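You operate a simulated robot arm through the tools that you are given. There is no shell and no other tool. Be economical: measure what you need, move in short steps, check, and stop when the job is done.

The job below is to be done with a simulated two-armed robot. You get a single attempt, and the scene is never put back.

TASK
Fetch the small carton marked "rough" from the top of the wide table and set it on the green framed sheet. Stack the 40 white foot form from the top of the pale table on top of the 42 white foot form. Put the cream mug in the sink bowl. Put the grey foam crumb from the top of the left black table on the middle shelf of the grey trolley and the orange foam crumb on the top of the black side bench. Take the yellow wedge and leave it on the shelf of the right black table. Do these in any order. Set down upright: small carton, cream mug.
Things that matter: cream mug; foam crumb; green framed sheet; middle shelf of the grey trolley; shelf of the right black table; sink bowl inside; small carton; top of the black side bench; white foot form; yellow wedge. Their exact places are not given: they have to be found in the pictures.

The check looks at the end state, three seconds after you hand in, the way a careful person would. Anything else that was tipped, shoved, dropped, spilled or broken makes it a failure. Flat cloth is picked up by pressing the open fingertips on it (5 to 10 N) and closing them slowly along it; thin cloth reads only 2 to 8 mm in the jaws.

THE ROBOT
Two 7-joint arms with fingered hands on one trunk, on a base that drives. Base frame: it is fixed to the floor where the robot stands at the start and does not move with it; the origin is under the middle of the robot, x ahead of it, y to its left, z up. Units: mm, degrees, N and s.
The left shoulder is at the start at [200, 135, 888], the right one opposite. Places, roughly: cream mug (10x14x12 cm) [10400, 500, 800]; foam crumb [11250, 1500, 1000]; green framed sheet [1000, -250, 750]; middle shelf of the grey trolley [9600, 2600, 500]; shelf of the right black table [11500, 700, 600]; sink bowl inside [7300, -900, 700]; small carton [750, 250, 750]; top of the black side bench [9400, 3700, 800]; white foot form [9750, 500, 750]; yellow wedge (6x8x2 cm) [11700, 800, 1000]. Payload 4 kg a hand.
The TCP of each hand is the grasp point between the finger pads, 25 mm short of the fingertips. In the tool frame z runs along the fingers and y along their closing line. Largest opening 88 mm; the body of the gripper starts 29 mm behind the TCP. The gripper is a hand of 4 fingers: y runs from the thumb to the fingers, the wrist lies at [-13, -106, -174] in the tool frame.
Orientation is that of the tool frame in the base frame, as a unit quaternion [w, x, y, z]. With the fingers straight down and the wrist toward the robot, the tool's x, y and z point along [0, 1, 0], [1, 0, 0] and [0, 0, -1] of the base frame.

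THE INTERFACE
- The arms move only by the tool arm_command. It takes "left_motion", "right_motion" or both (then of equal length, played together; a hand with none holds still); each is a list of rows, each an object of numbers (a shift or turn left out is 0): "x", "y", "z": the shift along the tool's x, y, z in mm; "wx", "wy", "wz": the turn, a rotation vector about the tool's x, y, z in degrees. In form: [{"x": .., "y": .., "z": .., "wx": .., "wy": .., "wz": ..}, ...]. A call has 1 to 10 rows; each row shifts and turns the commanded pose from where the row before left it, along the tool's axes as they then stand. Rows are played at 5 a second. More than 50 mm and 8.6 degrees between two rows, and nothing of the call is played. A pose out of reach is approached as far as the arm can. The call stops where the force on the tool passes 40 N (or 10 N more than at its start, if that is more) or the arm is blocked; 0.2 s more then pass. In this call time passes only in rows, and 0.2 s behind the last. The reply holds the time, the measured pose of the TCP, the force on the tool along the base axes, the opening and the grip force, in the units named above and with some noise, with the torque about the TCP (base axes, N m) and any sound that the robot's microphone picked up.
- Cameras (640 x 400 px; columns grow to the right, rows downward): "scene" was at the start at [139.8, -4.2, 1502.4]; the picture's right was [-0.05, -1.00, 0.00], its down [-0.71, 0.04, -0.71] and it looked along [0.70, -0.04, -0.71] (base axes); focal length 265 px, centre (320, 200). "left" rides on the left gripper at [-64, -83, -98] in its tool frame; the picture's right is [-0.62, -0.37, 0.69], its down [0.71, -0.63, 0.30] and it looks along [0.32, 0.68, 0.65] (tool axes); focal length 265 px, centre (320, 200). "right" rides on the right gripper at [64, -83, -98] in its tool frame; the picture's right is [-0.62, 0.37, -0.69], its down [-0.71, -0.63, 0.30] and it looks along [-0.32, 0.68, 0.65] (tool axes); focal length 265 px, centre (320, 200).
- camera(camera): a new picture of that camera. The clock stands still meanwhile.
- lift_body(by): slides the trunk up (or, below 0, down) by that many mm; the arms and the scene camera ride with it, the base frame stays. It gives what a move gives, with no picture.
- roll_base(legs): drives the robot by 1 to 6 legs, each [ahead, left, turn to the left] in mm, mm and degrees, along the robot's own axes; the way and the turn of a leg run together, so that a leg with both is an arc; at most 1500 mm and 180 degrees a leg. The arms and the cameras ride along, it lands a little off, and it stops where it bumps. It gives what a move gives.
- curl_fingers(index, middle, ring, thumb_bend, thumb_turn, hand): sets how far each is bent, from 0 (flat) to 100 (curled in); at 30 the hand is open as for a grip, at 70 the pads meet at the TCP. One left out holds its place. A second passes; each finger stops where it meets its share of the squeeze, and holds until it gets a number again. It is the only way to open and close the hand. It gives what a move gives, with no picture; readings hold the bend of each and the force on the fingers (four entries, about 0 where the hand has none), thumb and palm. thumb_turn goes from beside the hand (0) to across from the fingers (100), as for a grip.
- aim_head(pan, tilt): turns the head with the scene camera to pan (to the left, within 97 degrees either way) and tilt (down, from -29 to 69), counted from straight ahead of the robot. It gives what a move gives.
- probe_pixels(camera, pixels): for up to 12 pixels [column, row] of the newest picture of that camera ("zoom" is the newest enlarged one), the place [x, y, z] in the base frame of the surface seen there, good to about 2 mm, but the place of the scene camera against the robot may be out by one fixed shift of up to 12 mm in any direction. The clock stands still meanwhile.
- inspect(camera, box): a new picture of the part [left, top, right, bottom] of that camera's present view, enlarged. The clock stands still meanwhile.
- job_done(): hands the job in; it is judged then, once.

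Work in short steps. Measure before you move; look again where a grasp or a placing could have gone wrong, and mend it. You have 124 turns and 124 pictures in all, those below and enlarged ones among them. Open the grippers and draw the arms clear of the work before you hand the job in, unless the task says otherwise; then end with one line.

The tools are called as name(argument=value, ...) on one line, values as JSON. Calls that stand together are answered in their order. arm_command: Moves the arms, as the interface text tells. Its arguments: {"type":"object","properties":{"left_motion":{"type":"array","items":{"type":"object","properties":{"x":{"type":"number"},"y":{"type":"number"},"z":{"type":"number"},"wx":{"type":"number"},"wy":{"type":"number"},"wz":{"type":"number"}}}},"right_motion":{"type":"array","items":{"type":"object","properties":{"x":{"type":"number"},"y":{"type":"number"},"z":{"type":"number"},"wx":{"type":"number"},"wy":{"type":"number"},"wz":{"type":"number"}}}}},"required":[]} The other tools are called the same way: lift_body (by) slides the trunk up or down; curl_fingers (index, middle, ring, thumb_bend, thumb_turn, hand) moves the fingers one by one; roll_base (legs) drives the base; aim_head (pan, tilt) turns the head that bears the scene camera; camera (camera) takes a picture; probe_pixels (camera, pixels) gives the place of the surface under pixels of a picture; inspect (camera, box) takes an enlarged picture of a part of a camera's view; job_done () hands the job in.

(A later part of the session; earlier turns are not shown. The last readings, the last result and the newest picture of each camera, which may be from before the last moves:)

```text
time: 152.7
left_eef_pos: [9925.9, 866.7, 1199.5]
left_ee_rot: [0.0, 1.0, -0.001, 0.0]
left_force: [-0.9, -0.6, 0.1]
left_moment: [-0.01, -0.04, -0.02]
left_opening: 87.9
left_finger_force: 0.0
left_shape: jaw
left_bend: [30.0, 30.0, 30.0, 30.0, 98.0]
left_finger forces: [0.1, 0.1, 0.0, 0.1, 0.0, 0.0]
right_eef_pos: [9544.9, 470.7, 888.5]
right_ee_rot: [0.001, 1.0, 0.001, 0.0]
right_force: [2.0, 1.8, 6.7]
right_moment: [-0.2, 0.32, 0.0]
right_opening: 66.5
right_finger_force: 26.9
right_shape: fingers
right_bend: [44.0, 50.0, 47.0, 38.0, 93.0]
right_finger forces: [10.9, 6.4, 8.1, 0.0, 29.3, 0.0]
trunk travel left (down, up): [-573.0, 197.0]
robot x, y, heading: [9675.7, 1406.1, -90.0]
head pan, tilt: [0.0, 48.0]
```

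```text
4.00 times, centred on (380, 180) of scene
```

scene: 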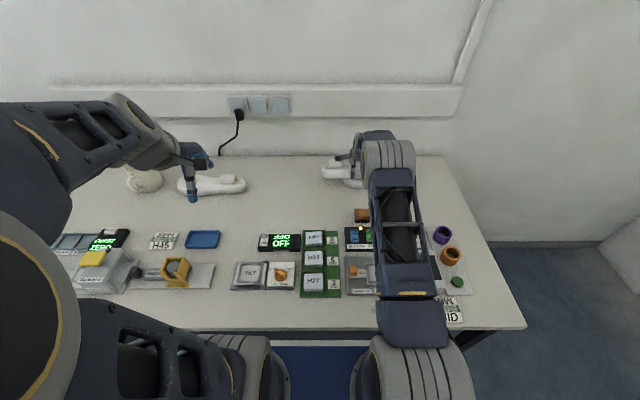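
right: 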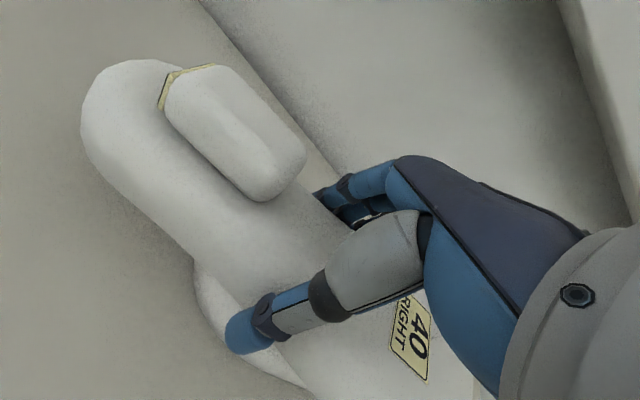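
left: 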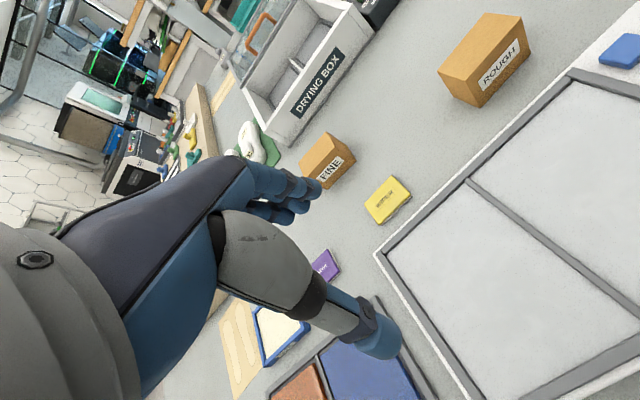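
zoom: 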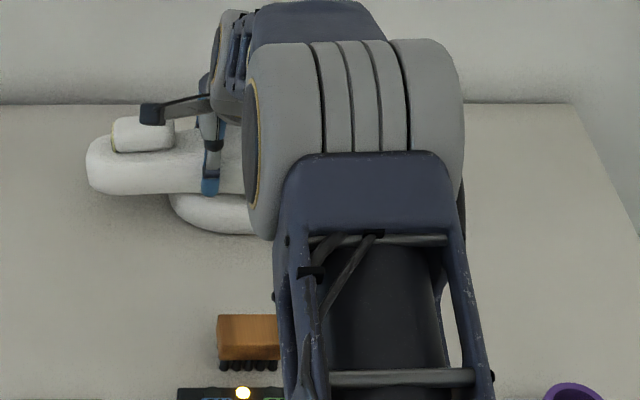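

The toe landed on 42's heel block and the form tipped ~10° in the grip. Lift, shift 18 mm further, and look again.

arm_command(right_motion=[{"z": -15}, {"z": -25}, {"x": 18}])

camera(camera="right")

```text
time: 153.5
left_eef_pos: [9924.3, 867.2, 1199.1]
left_ee_rot: [-0.001, 1.0, -0.001, 0.001]
left_force: [-1.0, 0.8, -0.4]
left_moment: [-0.02, -0.02, 0.02]
left_opening: 87.6
left_finger_force: 0.0
left_shape: jaw
left_bend: [30.0, 30.0, 30.0, 30.0, 98.0]
left_finger forces: [0.0, 0.1, 0.0, 0.0, 0.0, 0.0]
right_eef_pos: [9561.4, 472.1, 928.1]
right_ee_rot: [-0.002, 1.0, 0.0, 0.0]
right_force: [-0.3, -1.1, -4.3]
right_moment: [-0.03, -0.05, -0.01]
right_opening: 66.3
right_finger_force: 26.5
right_shape: fingers
right_bend: [44.0, 50.0, 47.0, 38.0, 93.0]
right_finger forces: [11.5, 6.7, 8.1, 0.1, 26.9, 0.0]
trunk travel left (down, up): [-573.0, 197.0]
robot x, y, heading: [9678.6, 1408.1, -90.1]
head pan, tilt: [0.0, 48.0]
```

```text
77 pictures are left
```

right: 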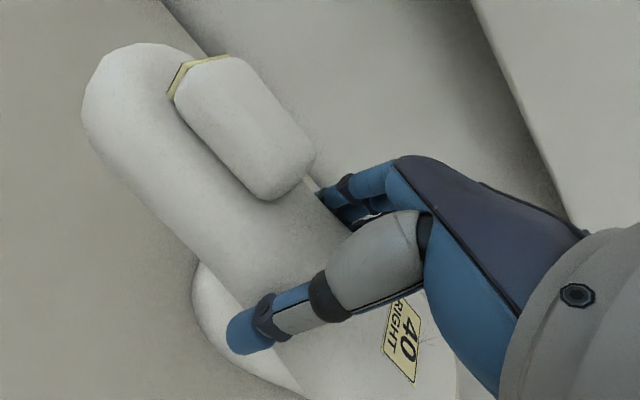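

Measure the residual tilt and lateral alignment.

probe_pixels(camera="right", pixels=[[135, 62], [115, 120], [180, 180], [235, 220], [270, 245], [405, 355], [425, 330], [435, 370], [225, 85], [285, 160], [195, 270], [215, 320]])

```text
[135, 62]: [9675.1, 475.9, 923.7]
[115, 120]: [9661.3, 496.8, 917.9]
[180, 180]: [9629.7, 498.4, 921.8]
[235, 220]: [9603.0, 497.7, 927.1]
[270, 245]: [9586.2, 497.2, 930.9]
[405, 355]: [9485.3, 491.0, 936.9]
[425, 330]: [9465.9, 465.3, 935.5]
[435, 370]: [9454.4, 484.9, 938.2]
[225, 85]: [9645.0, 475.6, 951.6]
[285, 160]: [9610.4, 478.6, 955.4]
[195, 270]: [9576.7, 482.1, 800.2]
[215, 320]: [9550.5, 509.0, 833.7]
```

Residual tilt ~5° (toe up). Correct by wy +5 and lower, with small final steps.

arm_command(right_motion=[{"wy": 5}, {"z": 20}, {"z": 15}, {"z": 5}, {"z": 3}])

camera(camera="right")

```text
time: 154.7
left_eef_pos: [9924.6, 867.3, 1197.8]
left_ee_rot: [0.0, 1.0, -0.001, 0.001]
left_force: [0.5, 0.7, -0.2]
left_moment: [-0.01, 0.04, 0.03]
left_opening: 87.6
left_finger_force: 0.0
left_shape: jaw
left_bend: [30.0, 30.0, 30.0, 30.0, 98.0]
left_finger forces: [0.0, 0.0, 0.1, 0.1, 0.0, 0.0]
right_eef_pos: [9564.2, 472.0, 883.8]
right_ee_rot: [-0.001, 0.999, 0.001, 0.044]
right_force: [0.2, 0.9, -2.7]
right_moment: [-0.05, 0.04, 0.0]
right_opening: 66.2
right_finger_force: 26.4
right_shape: fingers
right_bend: [44.0, 50.0, 47.0, 38.0, 93.0]
right_finger forces: [11.2, 6.4, 8.2, 0.0, 27.2, 0.1]
trunk travel left (down, up): [-573.0, 197.0]
robot x, y, heading: [9675.7, 1409.7, -90.2]
head pan, tilt: [0.0, 48.0]
```

```text
76 pictures are left
```

right: 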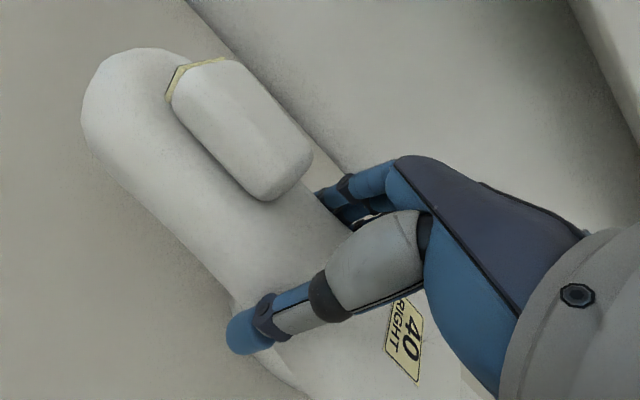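

probe_pixels(camera="right", pixels=[[115, 120], [180, 185], [235, 225], [270, 245], [405, 355], [425, 330], [435, 370]])

arm_command(right_motion=[{"z": 2}, {"z": 2}])

```text
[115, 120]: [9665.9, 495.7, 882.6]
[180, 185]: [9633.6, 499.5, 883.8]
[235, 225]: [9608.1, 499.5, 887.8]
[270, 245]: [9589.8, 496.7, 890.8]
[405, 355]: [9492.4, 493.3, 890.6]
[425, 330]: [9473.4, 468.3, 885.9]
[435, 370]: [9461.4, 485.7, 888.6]
```

```text
time: 155.3
left_eef_pos: [9924.6, 867.7, 1198.9]
left_ee_rot: [0.0, 1.0, -0.001, -0.001]
left_force: [0.0, 0.0, 0.1]
left_moment: [-0.03, 0.03, 0.01]
left_opening: 87.8
left_finger_force: 0.0
left_shape: jaw
left_bend: [30.0, 30.0, 30.0, 30.0, 98.0]
left_finger forces: [0.0, 0.0, 0.0, 0.0, 0.1, 0.0]
right_eef_pos: [9565.8, 471.5, 881.7]
right_ee_rot: [0.001, 0.999, 0.001, 0.044]
right_force: [-0.7, 3.4, 8.2]
right_moment: [-0.19, 0.16, -0.06]
right_opening: 66.5
right_finger_force: 27.3
right_shape: fingers
right_bend: [44.0, 50.0, 47.0, 38.0, 93.0]
right_finger forces: [10.5, 6.2, 7.5, 0.0, 29.9, 0.0]
trunk travel left (down, up): [-573.0, 197.0]
robot x, y, heading: [9676.1, 1406.4, -90.1]
head pan, tilt: [0.0, 48.0]
```

Level and in contact (~11 N near the centre). Release and retreat upward.

curl_fingers(hand="right", index=26, middle=26, ring=26, thumb_bend=26)

camera(camera="right")

```text
time: 156.3
left_eef_pos: [9924.4, 866.1, 1199.0]
left_ee_rot: [0.0, 1.0, -0.001, 0.0]
left_force: [-0.3, 0.3, 0.1]
left_moment: [0.0, -0.02, 0.02]
left_opening: 87.5
left_finger_force: 0.1
left_shape: jaw
left_bend: [30.0, 30.0, 30.0, 30.0, 98.0]
left_finger forces: [0.0, 0.0, 0.1, 0.1, 0.0, 0.1]
right_eef_pos: [9565.1, 471.9, 880.1]
right_ee_rot: [-0.001, 0.999, 0.001, 0.043]
right_force: [0.0, 0.9, -0.2]
right_moment: [-0.01, 0.01, 0.02]
right_opening: 92.3
right_finger_force: 0.5
right_shape: fingers
right_bend: [26.0, 26.0, 26.0, 26.0, 97.0]
right_finger forces: [0.0, 0.0, 0.0, 0.1, 0.2, 0.0]
trunk travel left (down, up): [-573.0, 197.0]
robot x, y, heading: [9674.7, 1406.0, -90.0]
head pan, tilt: [0.0, 48.0]
```

```text
75 pictures are left
```

right: 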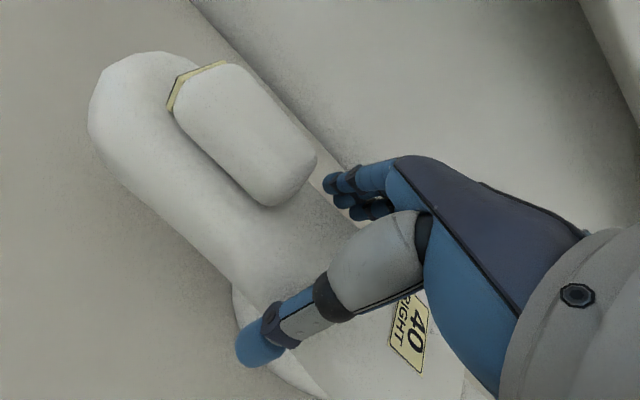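

Raise clear, level the hand, draw back, and check the stack.

arm_command(right_motion=[{"z": -15}, {"z": -30}, {"z": -45}, {"z": -45, "wy": -5}, {"z": -45}, {"y": -45}, {"y": -45}, {"y": -45}, {"y": -45}, {"y": -45}])

inspect(camera="scene", box=[270, 120, 460, 240])

camera(camera="right")

```text
time: 158.5
left_eef_pos: [9924.7, 866.5, 1199.2]
left_ee_rot: [0.0, 1.0, -0.001, 0.0]
left_force: [-0.6, 0.3, -0.8]
left_moment: [-0.02, 0.0, -0.03]
left_opening: 87.4
left_finger_force: 0.1
left_shape: jaw
left_bend: [30.0, 30.0, 30.0, 30.0, 98.0]
left_finger forces: [0.0, 0.1, 0.0, 0.1, 0.1, 0.0]
right_eef_pos: [9553.9, 696.1, 1061.3]
right_ee_rot: [-0.001, 1.0, 0.001, 0.0]
right_force: [-0.2, -0.4, -0.5]
right_moment: [0.01, -0.01, 0.02]
right_opening: 92.7
right_finger_force: 0.2
right_shape: fingers
right_bend: [26.0, 26.0, 26.0, 26.0, 97.0]
right_finger forces: [0.0, 0.0, 0.1, 0.1, 0.1, 0.0]
trunk travel left (down, up): [-573.0, 197.0]
robot x, y, heading: [9678.0, 1408.1, -89.9]
head pan, tilt: [0.0, 48.0]
```

```text
3.33 times, centred on (365, 180) of scene
```

zoom: 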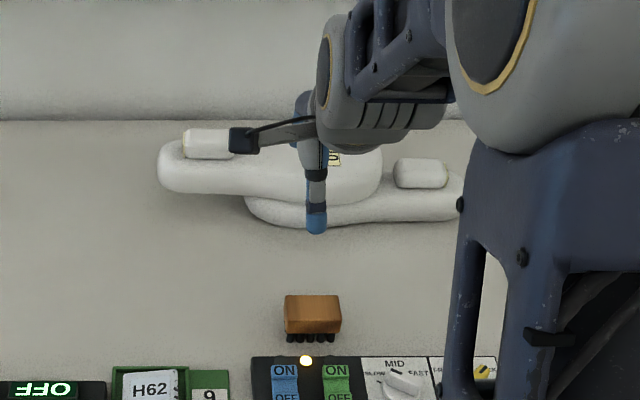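

```text
73 pictures are left
```

right: 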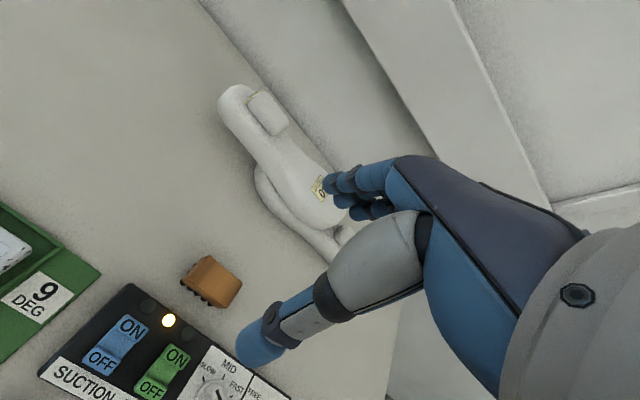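

The stack sits flat. Next the foam crumbs on the left black table: back off, face +x, approach.

roll_base(legs=[[-120, 0, 0], [0, 0, 90], [870, 0, 0]])

camera(camera="scene")

```text
time: 167.8
left_eef_pos: [11078.6, 1818.6, 1199.8]
left_ee_rot: [0.0, 0.697, 0.717, 0.0]
left_force: [0.9, 0.1, 0.0]
left_moment: [-0.03, -0.03, -0.03]
left_opening: 87.6
left_finger_force: 0.1
left_shape: jaw
left_bend: [30.0, 30.0, 30.0, 30.0, 98.0]
left_finger forces: [0.0, 0.1, 0.1, 0.0, 0.0, 0.1]
right_eef_pos: [11259.9, 1455.7, 1060.8]
right_ee_rot: [0.0, 0.695, 0.719, 0.0]
right_force: [-0.2, -0.6, 0.2]
right_moment: [0.03, 0.01, 0.0]
right_opening: 92.7
right_finger_force: 0.1
right_shape: fingers
right_bend: [26.0, 26.0, 26.0, 26.0, 97.0]
right_finger forces: [0.0, 0.1, 0.1, 0.1, 0.0, 0.0]
trunk travel left (down, up): [-573.0, 197.0]
robot x, y, heading: [10547.3, 1552.6, 1.6]
head pan, tilt: [0.0, 48.0]
```

```text
72 pictures are left
```

scene: 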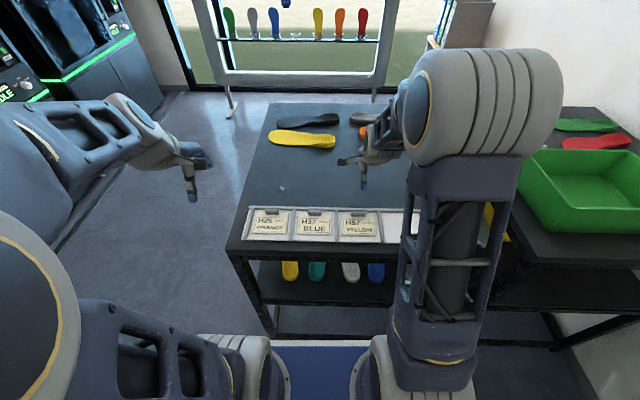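

A small grey crumb is visible at (282,187). Draw the right hand back to uncover the rest.

arm_command(right_motion=[{"x": -40, "y": -25}, {"x": -40, "y": -25}, {"x": -40, "y": -25}, {"x": -20, "y": -40}, {"y": -40}])

camera(camera="scene")

inspect(camera="scene", box=[240, 90, 440, 215])

```text
time: 169.0
left_eef_pos: [11078.7, 1819.6, 1198.4]
left_ee_rot: [0.001, 0.696, 0.718, 0.0]
left_force: [0.2, -0.1, 0.3]
left_moment: [0.0, 0.05, 0.01]
left_opening: 87.6
left_finger_force: 0.0
left_shape: jaw
left_bend: [30.0, 30.0, 30.0, 30.0, 98.0]
left_finger forces: [0.0, 0.1, 0.1, 0.0, 0.0, 0.1]
right_eef_pos: [11111.7, 1310.1, 1061.3]
right_ee_rot: [0.0, 0.694, 0.72, -0.001]
right_force: [0.2, 0.1, -0.4]
right_moment: [-0.01, 0.04, -0.01]
right_opening: 92.3
right_finger_force: 0.0
right_shape: fingers
right_bend: [26.0, 26.0, 26.0, 26.0, 97.0]
right_finger forces: [0.0, 0.1, 0.1, 0.0, 0.0, 0.1]
trunk travel left (down, up): [-573.0, 197.0]
robot x, y, heading: [10541.7, 1556.1, 1.6]
head pan, tilt: [0.0, 48.0]
```

```text
71 pictures are left
```

scene: 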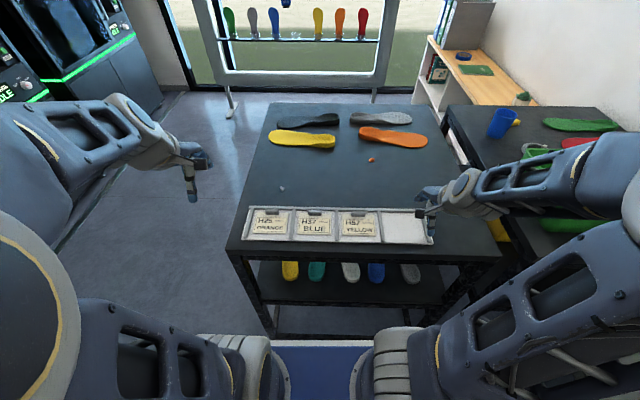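

```text
3.20 times, centred on (340, 152) of scene
```

zoom: 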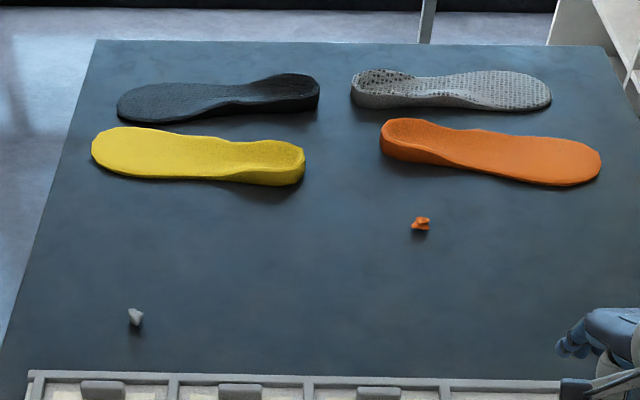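

Orange crumb at (371,160), grey at (282,188). Probe them.

probe_pixels(camera="zoom", pixels=[[420, 223], [412, 227], [429, 221], [420, 240], [135, 317], [130, 312], [141, 318], [136, 332], [250, 300], [30, 375], [400, 130]])

camera(camera="right")

camera(camera="left")

```text
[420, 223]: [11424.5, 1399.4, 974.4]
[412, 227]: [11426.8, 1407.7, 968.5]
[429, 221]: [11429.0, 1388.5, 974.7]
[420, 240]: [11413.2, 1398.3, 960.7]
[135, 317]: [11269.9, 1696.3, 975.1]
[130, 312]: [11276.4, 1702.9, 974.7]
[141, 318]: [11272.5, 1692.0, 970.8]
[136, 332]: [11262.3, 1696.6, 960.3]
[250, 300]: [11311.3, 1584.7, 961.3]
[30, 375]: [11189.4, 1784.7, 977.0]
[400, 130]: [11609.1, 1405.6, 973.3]
```

```text
69 pictures are left
```

right: 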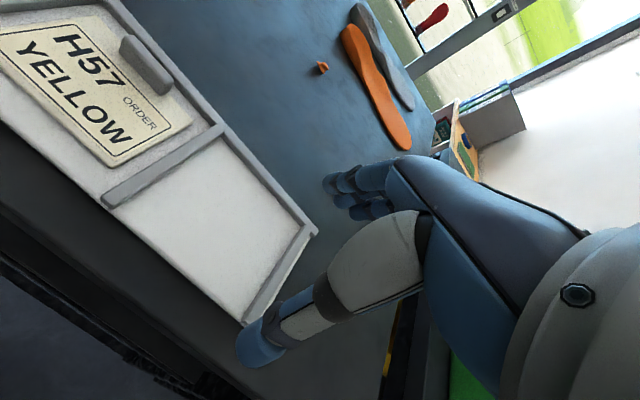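

```text
68 pictures are left
```

left: 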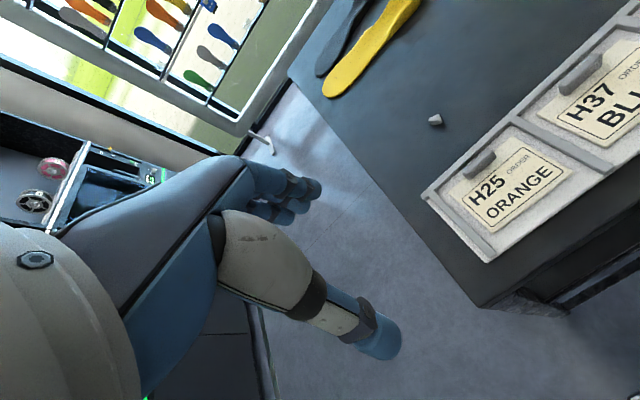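

Probe them through the wrist cameras too.

probe_pixels(camera="right", pixels=[[322, 68], [319, 66], [326, 68], [310, 80]])

probe_pixels(camera="left", pixels=[[435, 120], [432, 117], [439, 121], [425, 135]])

```text
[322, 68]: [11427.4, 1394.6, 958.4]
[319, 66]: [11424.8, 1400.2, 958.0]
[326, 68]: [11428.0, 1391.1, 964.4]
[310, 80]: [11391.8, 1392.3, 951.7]
```

```text
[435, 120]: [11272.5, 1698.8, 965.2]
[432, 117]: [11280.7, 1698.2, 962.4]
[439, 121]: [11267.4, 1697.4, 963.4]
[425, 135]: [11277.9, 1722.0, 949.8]
```

Grey at (11273,1698), orange (11427,1396), table z 950. Partially close both hands and move above the crumbs.

curl_fingers(hand="right", index=48, middle=48, ring=48, thumb_bend=48)

curl_fingers(hand="left", index=48, middle=48, ring=48, thumb_bend=48)

arm_command(left_motion=[{"x": -15.9, "y": 23.9, "z": 21}, {"x": -15.9, "y": 23.9, "z": 21}, {"x": -15.9, "y": 23.9, "z": 21}, {"x": -15.9, "y": 23.9, "z": 21}, {"x": -15.9, "y": 23.9, "z": 21}, {"x": -15.9, "y": 23.9, "z": 21}, {"x": -15.9, "y": 23.9, "z": 21}, {"x": -15.9, "y": 23.9, "z": 21}], right_motion=[{"x": 9.6, "y": 39.7, "z": 4}, {"x": 9.6, "y": 39.7, "z": 4}, {"x": 9.6, "y": 39.7, "z": 4}, {"x": 9.6, "y": 39.7, "z": 4}, {"x": 9.6, "y": 39.7, "z": 4}, {"x": 9.6, "y": 39.7, "z": 4}, {"x": 9.6, "y": 39.7, "z": 4}, {"x": 9.6, "y": 39.7, "z": 4}])

camera(camera="right")

camera(camera="left")

```text
time: 170.0
left_eef_pos: [11078.1, 1820.1, 1198.9]
left_ee_rot: [0.0, 0.697, 0.717, 0.0]
left_force: [0.3, -0.5, -0.4]
left_moment: [0.0, 0.0, 0.02]
left_opening: 87.8
left_finger_force: 0.0
left_shape: jaw
left_bend: [30.0, 30.0, 30.0, 30.0, 98.0]
left_finger forces: [0.1, 0.0, 0.0, 0.0, 0.1, 0.0]
right_eef_pos: [11110.5, 1309.1, 1062.1]
right_ee_rot: [-0.001, 0.695, 0.719, -0.001]
right_force: [0.0, 0.2, -0.1]
right_moment: [-0.01, 0.0, -0.03]
right_opening: 46.4
right_finger_force: 0.0
right_shape: fingers
right_bend: [48.0, 48.0, 48.0, 48.0, 97.0]
right_finger forces: [0.1, 0.0, 0.1, 0.0, 0.0, 0.1]
trunk travel left (down, up): [-573.0, 197.0]
robot x, y, heading: [10544.9, 1555.6, 1.7]
head pan, tilt: [0.0, 48.0]
```

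```text
time: 171.0
left_eef_pos: [11077.6, 1818.7, 1198.4]
left_ee_rot: [0.0, 0.696, 0.718, 0.0]
left_force: [-0.5, -0.2, -0.4]
left_moment: [-0.02, -0.01, 0.01]
left_opening: 46.4
left_finger_force: 0.1
left_shape: fingers
left_bend: [48.0, 48.0, 48.0, 48.0, 98.0]
left_finger forces: [0.0, 0.1, 0.0, 0.1, 0.1, 0.0]
right_eef_pos: [11111.8, 1308.7, 1062.4]
right_ee_rot: [-0.001, 0.695, 0.719, -0.001]
right_force: [0.3, -0.7, -0.3]
right_moment: [0.0, 0.01, -0.01]
right_opening: 46.4
right_finger_force: 0.1
right_shape: fingers
right_bend: [48.0, 48.0, 48.0, 48.0, 97.0]
right_finger forces: [0.1, 0.0, 0.1, 0.1, 0.0, 0.0]
trunk travel left (down, up): [-573.0, 197.0]
robot x, y, heading: [10548.3, 1556.7, 1.9]
head pan, tilt: [0.0, 48.0]
```

```text
time: 172.8
left_eef_pos: [11274.9, 1699.2, 1033.0]
left_ee_rot: [0.0, 0.696, 0.718, 0.001]
left_force: [-0.6, 0.1, 0.3]
left_moment: [0.01, 0.01, 0.02]
left_opening: 46.5
left_finger_force: 0.2
left_shape: fingers
left_bend: [48.0, 48.0, 48.0, 48.0, 98.0]
left_finger forces: [0.0, 0.0, 0.1, 0.0, 0.0, 0.1]
right_eef_pos: [11423.7, 1397.8, 1025.2]
right_ee_rot: [-0.001, 0.696, 0.718, 0.0]
right_force: [0.1, 0.9, 0.1]
right_moment: [0.01, -0.01, 0.0]
right_opening: 46.5
right_finger_force: 0.0
right_shape: fingers
right_bend: [48.0, 48.0, 48.0, 48.0, 97.0]
right_finger forces: [0.0, 0.0, 0.0, 0.1, 0.0, 0.0]
trunk travel left (down, up): [-573.0, 197.0]
robot x, y, heading: [10547.4, 1555.3, 2.1]
head pan, tilt: [0.0, 48.0]
```

```text
67 pictures are left
```

right: 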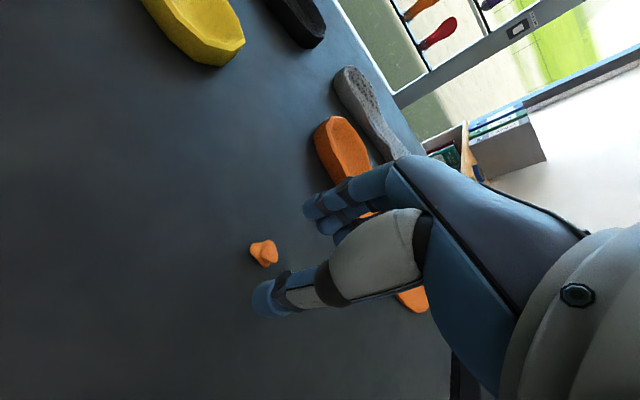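

```text
66 pictures are left
```

left: 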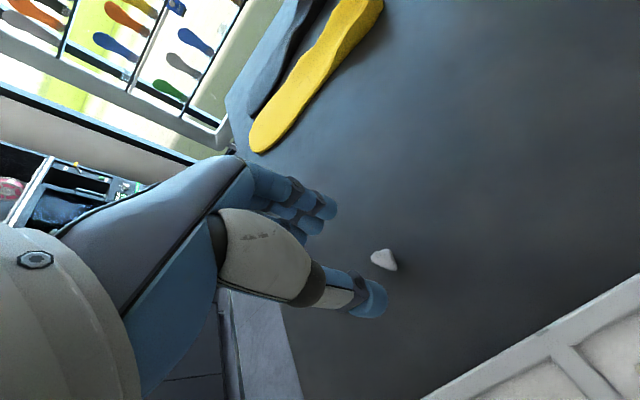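

Refine crumb positions from close up.

probe_pixels(camera="right", pixels=[[263, 252], [252, 250], [275, 246], [268, 263], [320, 150]])

probe_pixels(camera="left", pixels=[[384, 258], [373, 256], [394, 268], [388, 250], [470, 390]])

```text
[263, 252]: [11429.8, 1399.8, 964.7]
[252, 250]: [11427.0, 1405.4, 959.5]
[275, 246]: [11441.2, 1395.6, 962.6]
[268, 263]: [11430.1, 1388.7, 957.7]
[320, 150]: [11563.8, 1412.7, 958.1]
```

```text
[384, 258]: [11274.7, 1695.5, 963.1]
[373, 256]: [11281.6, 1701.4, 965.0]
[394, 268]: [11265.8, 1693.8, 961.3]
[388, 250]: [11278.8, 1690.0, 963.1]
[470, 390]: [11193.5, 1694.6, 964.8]
```

Adjust and descend to z≈977 (tips just above the table), then close.

arm_command(left_motion=[{"x": -2, "z": 25}, {"z": 20}, {"z": 10}], right_motion=[{"y": 8, "z": 20}, {"z": 18}, {"z": 9}])

camera(camera="right")

camera(camera="left")

```text
time: 173.6
left_eef_pos: [11273.6, 1695.7, 980.2]
left_ee_rot: [0.002, 0.696, 0.718, 0.001]
left_force: [0.1, -0.1, 8.6]
left_moment: [0.06, -0.26, -0.01]
left_opening: 46.7
left_finger_force: 4.8
left_shape: fingers
left_bend: [48.0, 47.0, 48.0, 48.0, 98.0]
left_finger forces: [0.0, 8.7, 0.0, 0.1, 0.0, 0.0]
right_eef_pos: [11432.2, 1396.0, 980.6]
right_ee_rot: [-0.001, 0.696, 0.718, 0.0]
right_force: [-0.3, 0.2, 0.3]
right_moment: [-0.01, -0.01, -0.04]
right_opening: 46.5
right_finger_force: 0.1
right_shape: fingers
right_bend: [48.0, 48.0, 48.0, 48.0, 97.0]
right_finger forces: [0.1, 0.0, 0.0, 0.0, 0.0, 0.1]
trunk travel left (down, up): [-573.0, 197.0]
robot x, y, heading: [10547.2, 1553.1, 2.0]
head pan, tilt: [0.0, 48.0]
```

```text
65 pictures are left
```

right: 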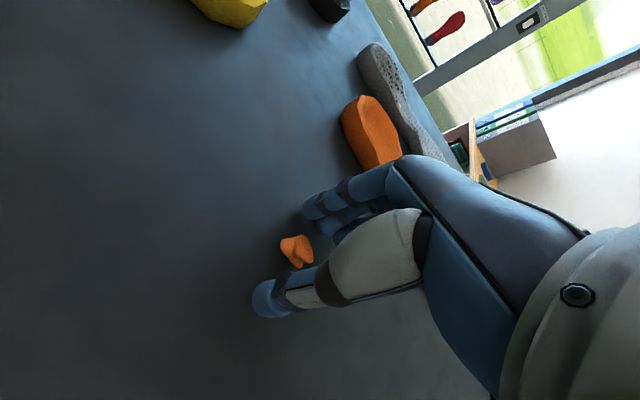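

```text
64 pictures are left
```

left: 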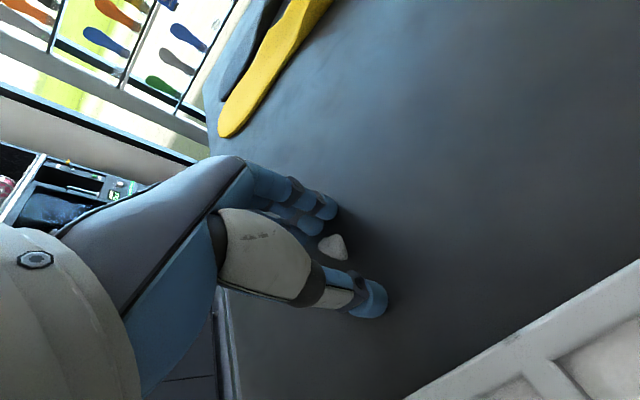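

Probe the crumbs again between the fingers.

probe_pixels(camera="right", pixels=[[297, 250], [285, 246], [308, 250], [297, 264], [310, 215], [265, 310]])

probe_pixels(camera="left", pixels=[[333, 247], [322, 244], [344, 256], [335, 236], [328, 208], [375, 310]])

```text
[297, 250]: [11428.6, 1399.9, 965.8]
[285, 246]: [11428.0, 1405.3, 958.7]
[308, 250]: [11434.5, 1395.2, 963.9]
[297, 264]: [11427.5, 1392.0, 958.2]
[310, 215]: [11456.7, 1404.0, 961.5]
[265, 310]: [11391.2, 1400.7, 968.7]
```

```text
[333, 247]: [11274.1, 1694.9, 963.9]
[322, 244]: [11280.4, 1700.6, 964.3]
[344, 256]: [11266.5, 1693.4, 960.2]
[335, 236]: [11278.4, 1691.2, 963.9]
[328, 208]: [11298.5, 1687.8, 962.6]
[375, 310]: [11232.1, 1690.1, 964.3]
```

Crumbs are within the fingers. Raise left 2 mm, lower right 3 mm, and close both.

arm_command(left_motion=[{"z": -2}], right_motion=[{"z": 3}])

curl_fingers(hand="right", index=70, middle=70, ring=70, thumb_bend=70)

curl_fingers(hand="left", index=70, middle=70, ring=70, thumb_bend=70)

arm_command(left_motion=[{"z": -15}, {"z": -30}, {"z": -30}], right_motion=[{"z": -15}, {"z": -30}, {"z": -30}])

camera(camera="right")

camera(camera="left")

```text
time: 174.0
left_eef_pos: [11271.7, 1695.5, 977.9]
left_ee_rot: [0.0, 0.696, 0.718, -0.001]
left_force: [0.2, 0.6, 7.1]
left_moment: [0.1, -0.2, -0.02]
left_opening: 46.4
left_finger_force: 3.8
left_shape: fingers
left_bend: [48.0, 47.0, 48.0, 48.0, 98.0]
left_finger forces: [0.1, 6.1, 0.0, 0.1, 0.0, 0.1]
right_eef_pos: [11434.1, 1396.0, 978.5]
right_ee_rot: [0.001, 0.696, 0.718, -0.001]
right_force: [0.1, -0.2, 4.0]
right_moment: [-0.03, -0.12, 0.02]
right_opening: 46.6
right_finger_force: 2.1
right_shape: fingers
right_bend: [48.0, 48.0, 48.0, 48.0, 97.0]
right_finger forces: [0.1, 3.5, 0.0, 0.0, 0.0, 0.0]
trunk travel left (down, up): [-573.0, 197.0]
robot x, y, heading: [10546.1, 1554.6, 1.8]
head pan, tilt: [0.0, 48.0]
```

```text
time: 175.0
left_eef_pos: [11272.6, 1696.2, 979.5]
left_ee_rot: [0.0, 0.697, 0.717, 0.0]
left_force: [0.6, 1.1, 7.1]
left_moment: [0.04, -0.23, 0.01]
left_opening: 46.7
left_finger_force: 3.5
left_shape: fingers
left_bend: [48.0, 47.0, 48.0, 48.0, 98.0]
left_finger forces: [0.0, 6.5, 0.1, 0.0, 0.0, 0.1]
right_eef_pos: [11433.5, 1397.3, 978.6]
right_ee_rot: [-0.001, 0.695, 0.719, -0.001]
right_force: [0.4, 0.0, -0.1]
right_moment: [-0.03, 0.03, 0.0]
right_opening: 11.7
right_finger_force: 5.2
right_shape: fingers
right_bend: [65.0, 67.0, 70.0, 64.0, 96.0]
right_finger forces: [3.1, 2.1, 0.0, 0.1, 5.3, 0.0]
trunk travel left (down, up): [-573.0, 197.0]
robot x, y, heading: [10545.5, 1547.5, 1.8]
head pan, tilt: [0.0, 48.0]
```

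```text
time: 176.0
left_eef_pos: [11272.3, 1697.2, 977.0]
left_ee_rot: [0.0, 0.697, 0.717, 0.0]
left_force: [0.9, 0.7, 0.1]
left_moment: [0.0, 0.02, -0.01]
left_opening: 15.3
left_finger_force: 7.6
left_shape: fingers
left_bend: [64.0, 66.0, 70.0, 62.0, 96.0]
left_finger forces: [3.7, 3.4, 0.0, 0.0, 7.0, 0.0]
right_eef_pos: [11433.2, 1397.3, 977.5]
right_ee_rot: [0.0, 0.695, 0.719, 0.0]
right_force: [0.2, 0.1, -1.2]
right_moment: [0.01, 0.03, 0.02]
right_opening: 11.6
right_finger_force: 5.3
right_shape: fingers
right_bend: [65.0, 67.0, 70.0, 64.0, 96.0]
right_finger forces: [3.3, 2.1, 0.1, 0.0, 5.4, 0.0]
trunk travel left (down, up): [-573.0, 197.0]
robot x, y, heading: [10551.4, 1554.2, 1.9]
head pan, tilt: [0.0, 48.0]
```

```text
time: 176.8
left_eef_pos: [11274.8, 1695.6, 1053.3]
left_ee_rot: [0.0, 0.696, 0.718, -0.001]
left_force: [0.7, 0.0, -0.8]
left_moment: [0.01, 0.01, 0.02]
left_opening: 15.4
left_finger_force: 7.3
left_shape: fingers
left_bend: [64.0, 66.0, 70.0, 62.0, 96.0]
left_finger forces: [3.7, 3.1, 0.0, 0.0, 6.8, 0.1]
right_eef_pos: [11433.1, 1397.6, 1053.3]
right_ee_rot: [-0.001, 0.696, 0.718, -0.001]
right_force: [0.7, 0.0, 0.2]
right_moment: [-0.03, -0.01, 0.0]
right_opening: 11.8
right_finger_force: 5.2
right_shape: fingers
right_bend: [65.0, 67.0, 70.0, 64.0, 96.0]
right_finger forces: [3.2, 2.1, 0.1, 0.0, 5.3, 0.1]
trunk travel left (down, up): [-573.0, 197.0]
robot x, y, heading: [10549.2, 1553.9, 1.7]
head pan, tilt: [0.0, 48.0]
```

```text
63 pictures are left
```

right: 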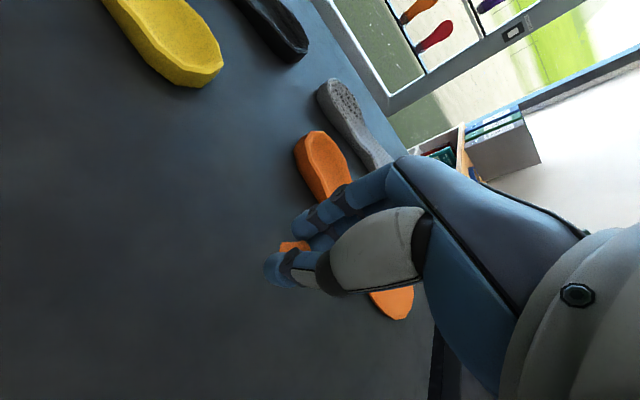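

```text
62 pictures are left
```

left: 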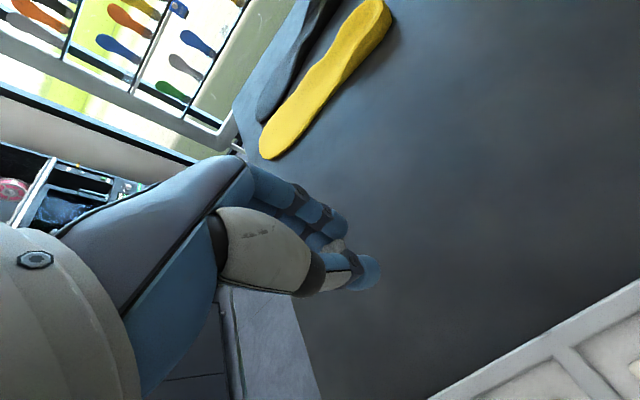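

Both crumbs are held. Retract the arms, back away and turn toward the trolley/side bench to look.

arm_command(left_motion=[{"y": -20, "z": -15}, {"y": -20, "z": -15}, {"y": -20, "z": -15}, {"y": -20}, {"y": -20}, {"y": -20}, {"y": -20}], right_motion=[{"x": -5, "y": -40, "z": -15}, {"x": -5, "y": -40, "z": -15}, {"x": -5, "y": -40, "z": -15}, {"x": -5, "y": -40}, {"x": -5, "y": -40}, {"x": -5, "y": -40}, {"x": -5, "y": -40}])

roll_base(legs=[[-400, 200, 0], [0, 0, 135]])

aim_head(pan=0, tilt=30)

camera(camera="scene")

```text
time: 178.4
left_eef_pos: [11132.9, 1692.6, 1098.8]
left_ee_rot: [0.0, 0.696, 0.718, 0.0]
left_force: [-0.6, 0.6, -0.5]
left_moment: [0.01, 0.05, 0.03]
left_opening: 15.1
left_finger_force: 6.8
left_shape: fingers
left_bend: [64.0, 66.0, 70.0, 62.0, 96.0]
left_finger forces: [3.7, 3.1, 0.1, 0.0, 6.9, 0.1]
right_eef_pos: [11157.2, 1354.9, 1098.7]
right_ee_rot: [-0.001, 0.695, 0.719, -0.001]
right_force: [0.0, -0.1, 0.0]
right_moment: [0.03, 0.01, 0.0]
right_opening: 11.7
right_finger_force: 5.6
right_shape: fingers
right_bend: [65.0, 67.0, 70.0, 64.0, 96.0]
right_finger forces: [3.3, 2.1, 0.0, 0.1, 5.2, 0.0]
trunk travel left (down, up): [-573.0, 197.0]
robot x, y, heading: [10548.8, 1554.3, 1.9]
head pan, tilt: [0.0, 48.0]
```

```text
time: 186.8
left_eef_pos: [9619.7, 2034.8, 1098.2]
left_ee_rot: [0.0, -0.415, 0.91, 0.0]
left_force: [0.4, 0.8, -0.1]
left_moment: [-0.01, -0.02, -0.01]
left_opening: 14.6
left_finger_force: 6.4
left_shape: fingers
left_bend: [64.0, 66.0, 70.0, 62.0, 96.0]
left_finger forces: [3.3, 2.8, 0.0, 0.1, 6.2, 0.0]
right_eef_pos: [9829.5, 2299.5, 1098.5]
right_ee_rot: [0.0, -0.417, 0.909, 0.0]
right_force: [0.5, 1.0, -0.3]
right_moment: [0.03, -0.01, -0.01]
right_opening: 10.9
right_finger_force: 4.6
right_shape: fingers
right_bend: [65.0, 68.0, 70.0, 64.0, 96.0]
right_finger forces: [2.9, 1.6, 0.0, 0.0, 4.7, 0.1]
trunk travel left (down, up): [-573.0, 197.0]
robot x, y, heading: [10143.7, 1739.3, 139.4]
head pan, tilt: [0.0, 48.0]
```

```text
time: 187.6
left_eef_pos: [9618.7, 2035.7, 1098.8]
left_ee_rot: [0.0, -0.416, 0.91, 0.0]
left_force: [0.5, 1.0, -0.2]
left_moment: [0.01, -0.01, 0.02]
left_opening: 14.5
left_finger_force: 5.8
left_shape: fingers
left_bend: [64.0, 66.0, 70.0, 62.0, 96.0]
left_finger forces: [3.5, 2.8, 0.0, 0.0, 6.2, 0.0]
right_eef_pos: [9830.8, 2300.7, 1098.8]
right_ee_rot: [0.0, -0.417, 0.909, -0.001]
right_force: [0.2, 0.4, 0.3]
right_moment: [0.0, -0.01, 0.03]
right_opening: 11.1
right_finger_force: 5.1
right_shape: fingers
right_bend: [65.0, 68.0, 70.0, 64.0, 96.0]
right_finger forces: [3.0, 1.6, 0.0, 0.0, 4.7, 0.0]
trunk travel left (down, up): [-573.0, 197.0]
robot x, y, heading: [10143.2, 1740.9, 139.2]
head pan, tilt: [0.0, 30.0]
```

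```text
61 pictures are left
```

scene: 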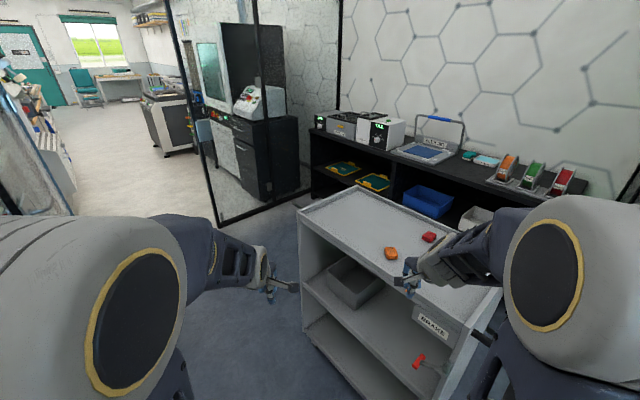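

The trolley's open side faces us; middle shelf with a grey bin at (355,285). Probe it and the bench top.

probe_pixels(camera="scene", pixels=[[300, 212], [500, 292], [357, 188], [320, 288], [400, 330], [335, 300], [440, 345], [430, 325], [415, 360], [330, 335], [355, 265], [385, 300]])

probe_pixels(camera="scene", pixels=[[310, 135], [470, 150], [395, 148], [580, 200], [455, 170], [480, 175], [550, 205], [375, 160]])

inspect(camera="scene", box=[280, 180, 520, 400])

```text
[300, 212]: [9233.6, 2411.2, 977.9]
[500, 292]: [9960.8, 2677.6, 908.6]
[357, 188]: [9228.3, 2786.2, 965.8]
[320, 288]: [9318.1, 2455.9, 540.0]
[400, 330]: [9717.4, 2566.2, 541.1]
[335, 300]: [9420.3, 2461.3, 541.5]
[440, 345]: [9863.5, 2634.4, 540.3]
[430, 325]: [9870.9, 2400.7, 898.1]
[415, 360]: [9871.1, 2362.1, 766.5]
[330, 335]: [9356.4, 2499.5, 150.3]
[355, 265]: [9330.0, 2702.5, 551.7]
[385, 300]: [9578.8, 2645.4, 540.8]
```

```text
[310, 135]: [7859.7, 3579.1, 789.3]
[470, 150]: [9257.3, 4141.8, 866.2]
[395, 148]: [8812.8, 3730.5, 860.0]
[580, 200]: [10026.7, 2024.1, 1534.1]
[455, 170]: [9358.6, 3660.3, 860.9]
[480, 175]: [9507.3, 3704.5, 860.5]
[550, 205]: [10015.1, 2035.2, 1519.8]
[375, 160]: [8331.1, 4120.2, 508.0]
```

```text
1.82 times, centred on (400, 290) of scene
```

zoom: 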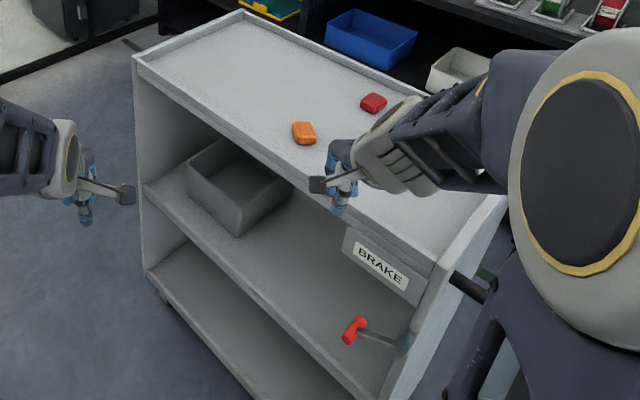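

Middle shelf z≈530, open front at y≈2411, free area x 9500–9800. I turn to face it and position so the left hand can reach in.

roll_base(legs=[[0, 0, -49], [-60, 0, 0], [0, 360, 0]])

lift_body(by=-250)

aim_head(pan=10, tilt=35)

camera(camera="scene")

```text
time: 192.7
left_eef_pos: [9670.9, 2272.9, 1098.6]
left_ee_rot: [0.0, 0.005, 1.0, 0.0]
left_force: [-0.4, 0.1, -0.8]
left_moment: [-0.02, 0.03, -0.02]
left_opening: 14.4
left_finger_force: 6.5
left_shape: fingers
left_bend: [64.0, 67.0, 70.0, 62.0, 96.0]
left_finger forces: [3.4, 2.8, 0.0, 0.0, 6.1, 0.1]
right_eef_pos: [10010.3, 2284.5, 1099.2]
right_ee_rot: [0.0, 0.003, 1.0, -0.001]
right_force: [0.2, -0.5, 1.3]
right_moment: [-0.02, 0.03, 0.04]
right_opening: 11.0
right_finger_force: 4.6
right_shape: fingers
right_bend: [65.0, 68.0, 70.0, 64.0, 96.0]
right_finger forces: [2.9, 1.7, 0.0, 0.0, 4.5, 0.0]
trunk travel left (down, up): [-573.0, 197.0]
robot x, y, heading: [9787.1, 1684.7, 89.9]
head pan, tilt: [0.0, 30.0]
```

```text
time: 195.3
left_eef_pos: [9671.4, 2273.4, 849.7]
left_ee_rot: [0.0, 0.005, 1.0, 0.0]
left_force: [0.8, -0.3, -0.6]
left_moment: [-0.02, 0.0, 0.01]
left_opening: 14.5
left_finger_force: 5.6
left_shape: fingers
left_bend: [64.0, 67.0, 70.0, 62.0, 96.0]
left_finger forces: [3.4, 2.6, 0.0, 0.1, 6.1, 0.0]
right_eef_pos: [10010.4, 2283.7, 850.2]
right_ee_rot: [0.001, 0.003, 1.0, -0.001]
right_force: [0.4, 0.1, -0.3]
right_moment: [-0.01, 0.03, 0.02]
right_opening: 11.0
right_finger_force: 4.9
right_shape: fingers
right_bend: [65.0, 68.0, 70.0, 64.0, 96.0]
right_finger forces: [2.9, 1.7, 0.1, 0.1, 4.5, 0.0]
trunk travel left (down, up): [-323.0, 447.0]
robot x, y, heading: [9786.0, 1683.5, 89.7]
head pan, tilt: [0.0, 30.0]
```

```text
time: 196.0
left_eef_pos: [9672.2, 2272.9, 850.2]
left_ee_rot: [0.0, 0.006, 1.0, 0.0]
left_force: [-0.3, -0.6, -0.5]
left_moment: [0.03, -0.01, -0.01]
left_opening: 14.1
left_finger_force: 6.0
left_shape: fingers
left_bend: [64.0, 67.0, 70.0, 62.0, 96.0]
left_finger forces: [3.4, 2.7, 0.0, 0.0, 6.1, 0.0]
right_eef_pos: [10010.3, 2284.6, 849.6]
right_ee_rot: [-0.001, 0.004, 1.0, -0.001]
right_force: [0.2, 0.1, 0.3]
right_moment: [0.03, 0.02, 0.0]
right_opening: 10.6
right_finger_force: 4.5
right_shape: fingers
right_bend: [65.0, 68.0, 70.0, 64.0, 96.0]
right_finger forces: [2.9, 1.8, 0.1, 0.0, 4.5, 0.1]
trunk travel left (down, up): [-323.0, 447.0]
robot x, y, heading: [9783.6, 1683.2, 89.4]
head pan, tilt: [10.0, 35.0]
```

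```text
59 pictures are left
```

scene: 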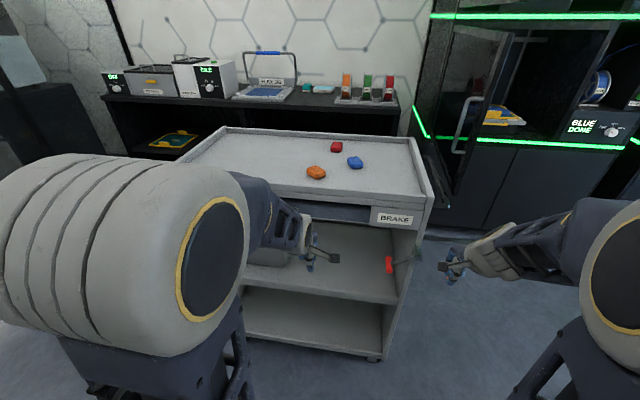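

Probe the lever and the shelf, then lower the left hand in front of the opening.

probe_pixels(camera="scene", pixels=[[388, 265], [350, 280], [350, 295], [350, 302], [270, 258], [300, 270], [350, 232], [350, 212]])

arm_command(left_motion=[{"z": 40}, {"z": 40}, {"z": 40}, {"z": 40}, {"z": 40}, {"z": 40}])

camera(camera="left")

```text
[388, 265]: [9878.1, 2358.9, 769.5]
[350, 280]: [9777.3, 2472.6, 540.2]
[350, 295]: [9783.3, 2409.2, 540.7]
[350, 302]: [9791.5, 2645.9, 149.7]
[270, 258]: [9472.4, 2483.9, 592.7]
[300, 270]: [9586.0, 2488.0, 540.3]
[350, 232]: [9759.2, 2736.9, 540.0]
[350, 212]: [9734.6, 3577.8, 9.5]
```

```text
time: 197.4
left_eef_pos: [9670.6, 2273.1, 609.4]
left_ee_rot: [-0.001, 0.005, 1.0, 0.0]
left_force: [0.4, 0.7, 0.0]
left_moment: [0.04, -0.01, -0.01]
left_opening: 14.2
left_finger_force: 5.6
left_shape: fingers
left_bend: [65.0, 67.0, 70.0, 62.0, 96.0]
left_finger forces: [3.4, 2.5, 0.0, 0.0, 5.9, 0.0]
right_eef_pos: [10010.5, 2284.2, 849.1]
right_ee_rot: [0.001, 0.004, 1.0, -0.001]
right_force: [0.4, 0.5, 0.6]
right_moment: [0.01, 0.03, -0.02]
right_opening: 11.1
right_finger_force: 4.9
right_shape: fingers
right_bend: [65.0, 68.0, 70.0, 64.0, 96.0]
right_finger forces: [2.9, 1.7, 0.0, 0.0, 4.4, 0.0]
trunk travel left (down, up): [-323.0, 447.0]
robot x, y, heading: [9783.6, 1677.2, 89.5]
head pan, tilt: [10.0, 35.0]
```

```text
58 pictures are left
```

left: 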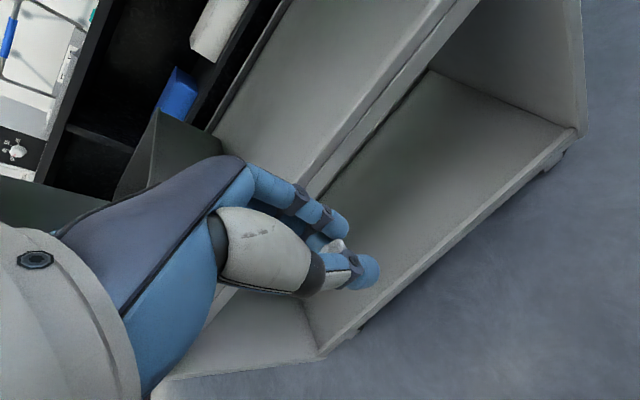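

Move in 225 mm over the shelf, then lower.

arm_command(left_motion=[{"y": 45}, {"y": 45}, {"y": 45}, {"y": 45}, {"y": 45}, {"z": 20}, {"z": 15}, {"z": 8}])

camera(camera="left")

camera(camera="scene")

```text
time: 199.2
left_eef_pos: [9675.7, 2497.8, 566.1]
left_ee_rot: [0.0, 0.004, 1.0, 0.0]
left_force: [0.4, 0.3, -0.6]
left_moment: [0.0, -0.01, 0.0]
left_opening: 14.3
left_finger_force: 5.9
left_shape: fingers
left_bend: [65.0, 67.0, 70.0, 62.0, 96.0]
left_finger forces: [3.6, 2.5, 0.0, 0.1, 5.8, 0.1]
right_eef_pos: [10010.5, 2282.9, 850.3]
right_ee_rot: [0.0, 0.004, 1.0, -0.001]
right_force: [0.3, 0.6, 0.4]
right_moment: [0.01, -0.05, 0.0]
right_opening: 10.8
right_finger_force: 4.7
right_shape: fingers
right_bend: [65.0, 68.0, 70.0, 64.0, 96.0]
right_finger forces: [2.9, 1.6, 0.0, 0.0, 4.4, 0.1]
trunk travel left (down, up): [-323.0, 447.0]
robot x, y, heading: [9783.8, 1682.4, 89.4]
head pan, tilt: [10.0, 35.0]
```

```text
57 pictures are left
```

left: 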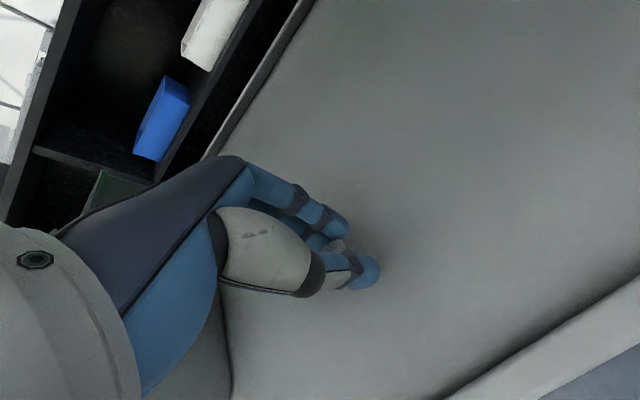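

```text
56 pictures are left
```

scene: 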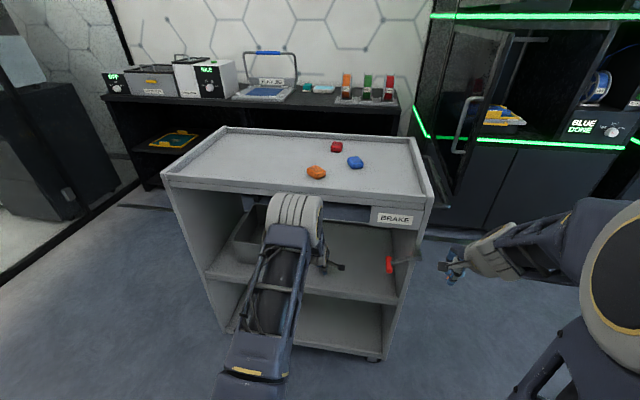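

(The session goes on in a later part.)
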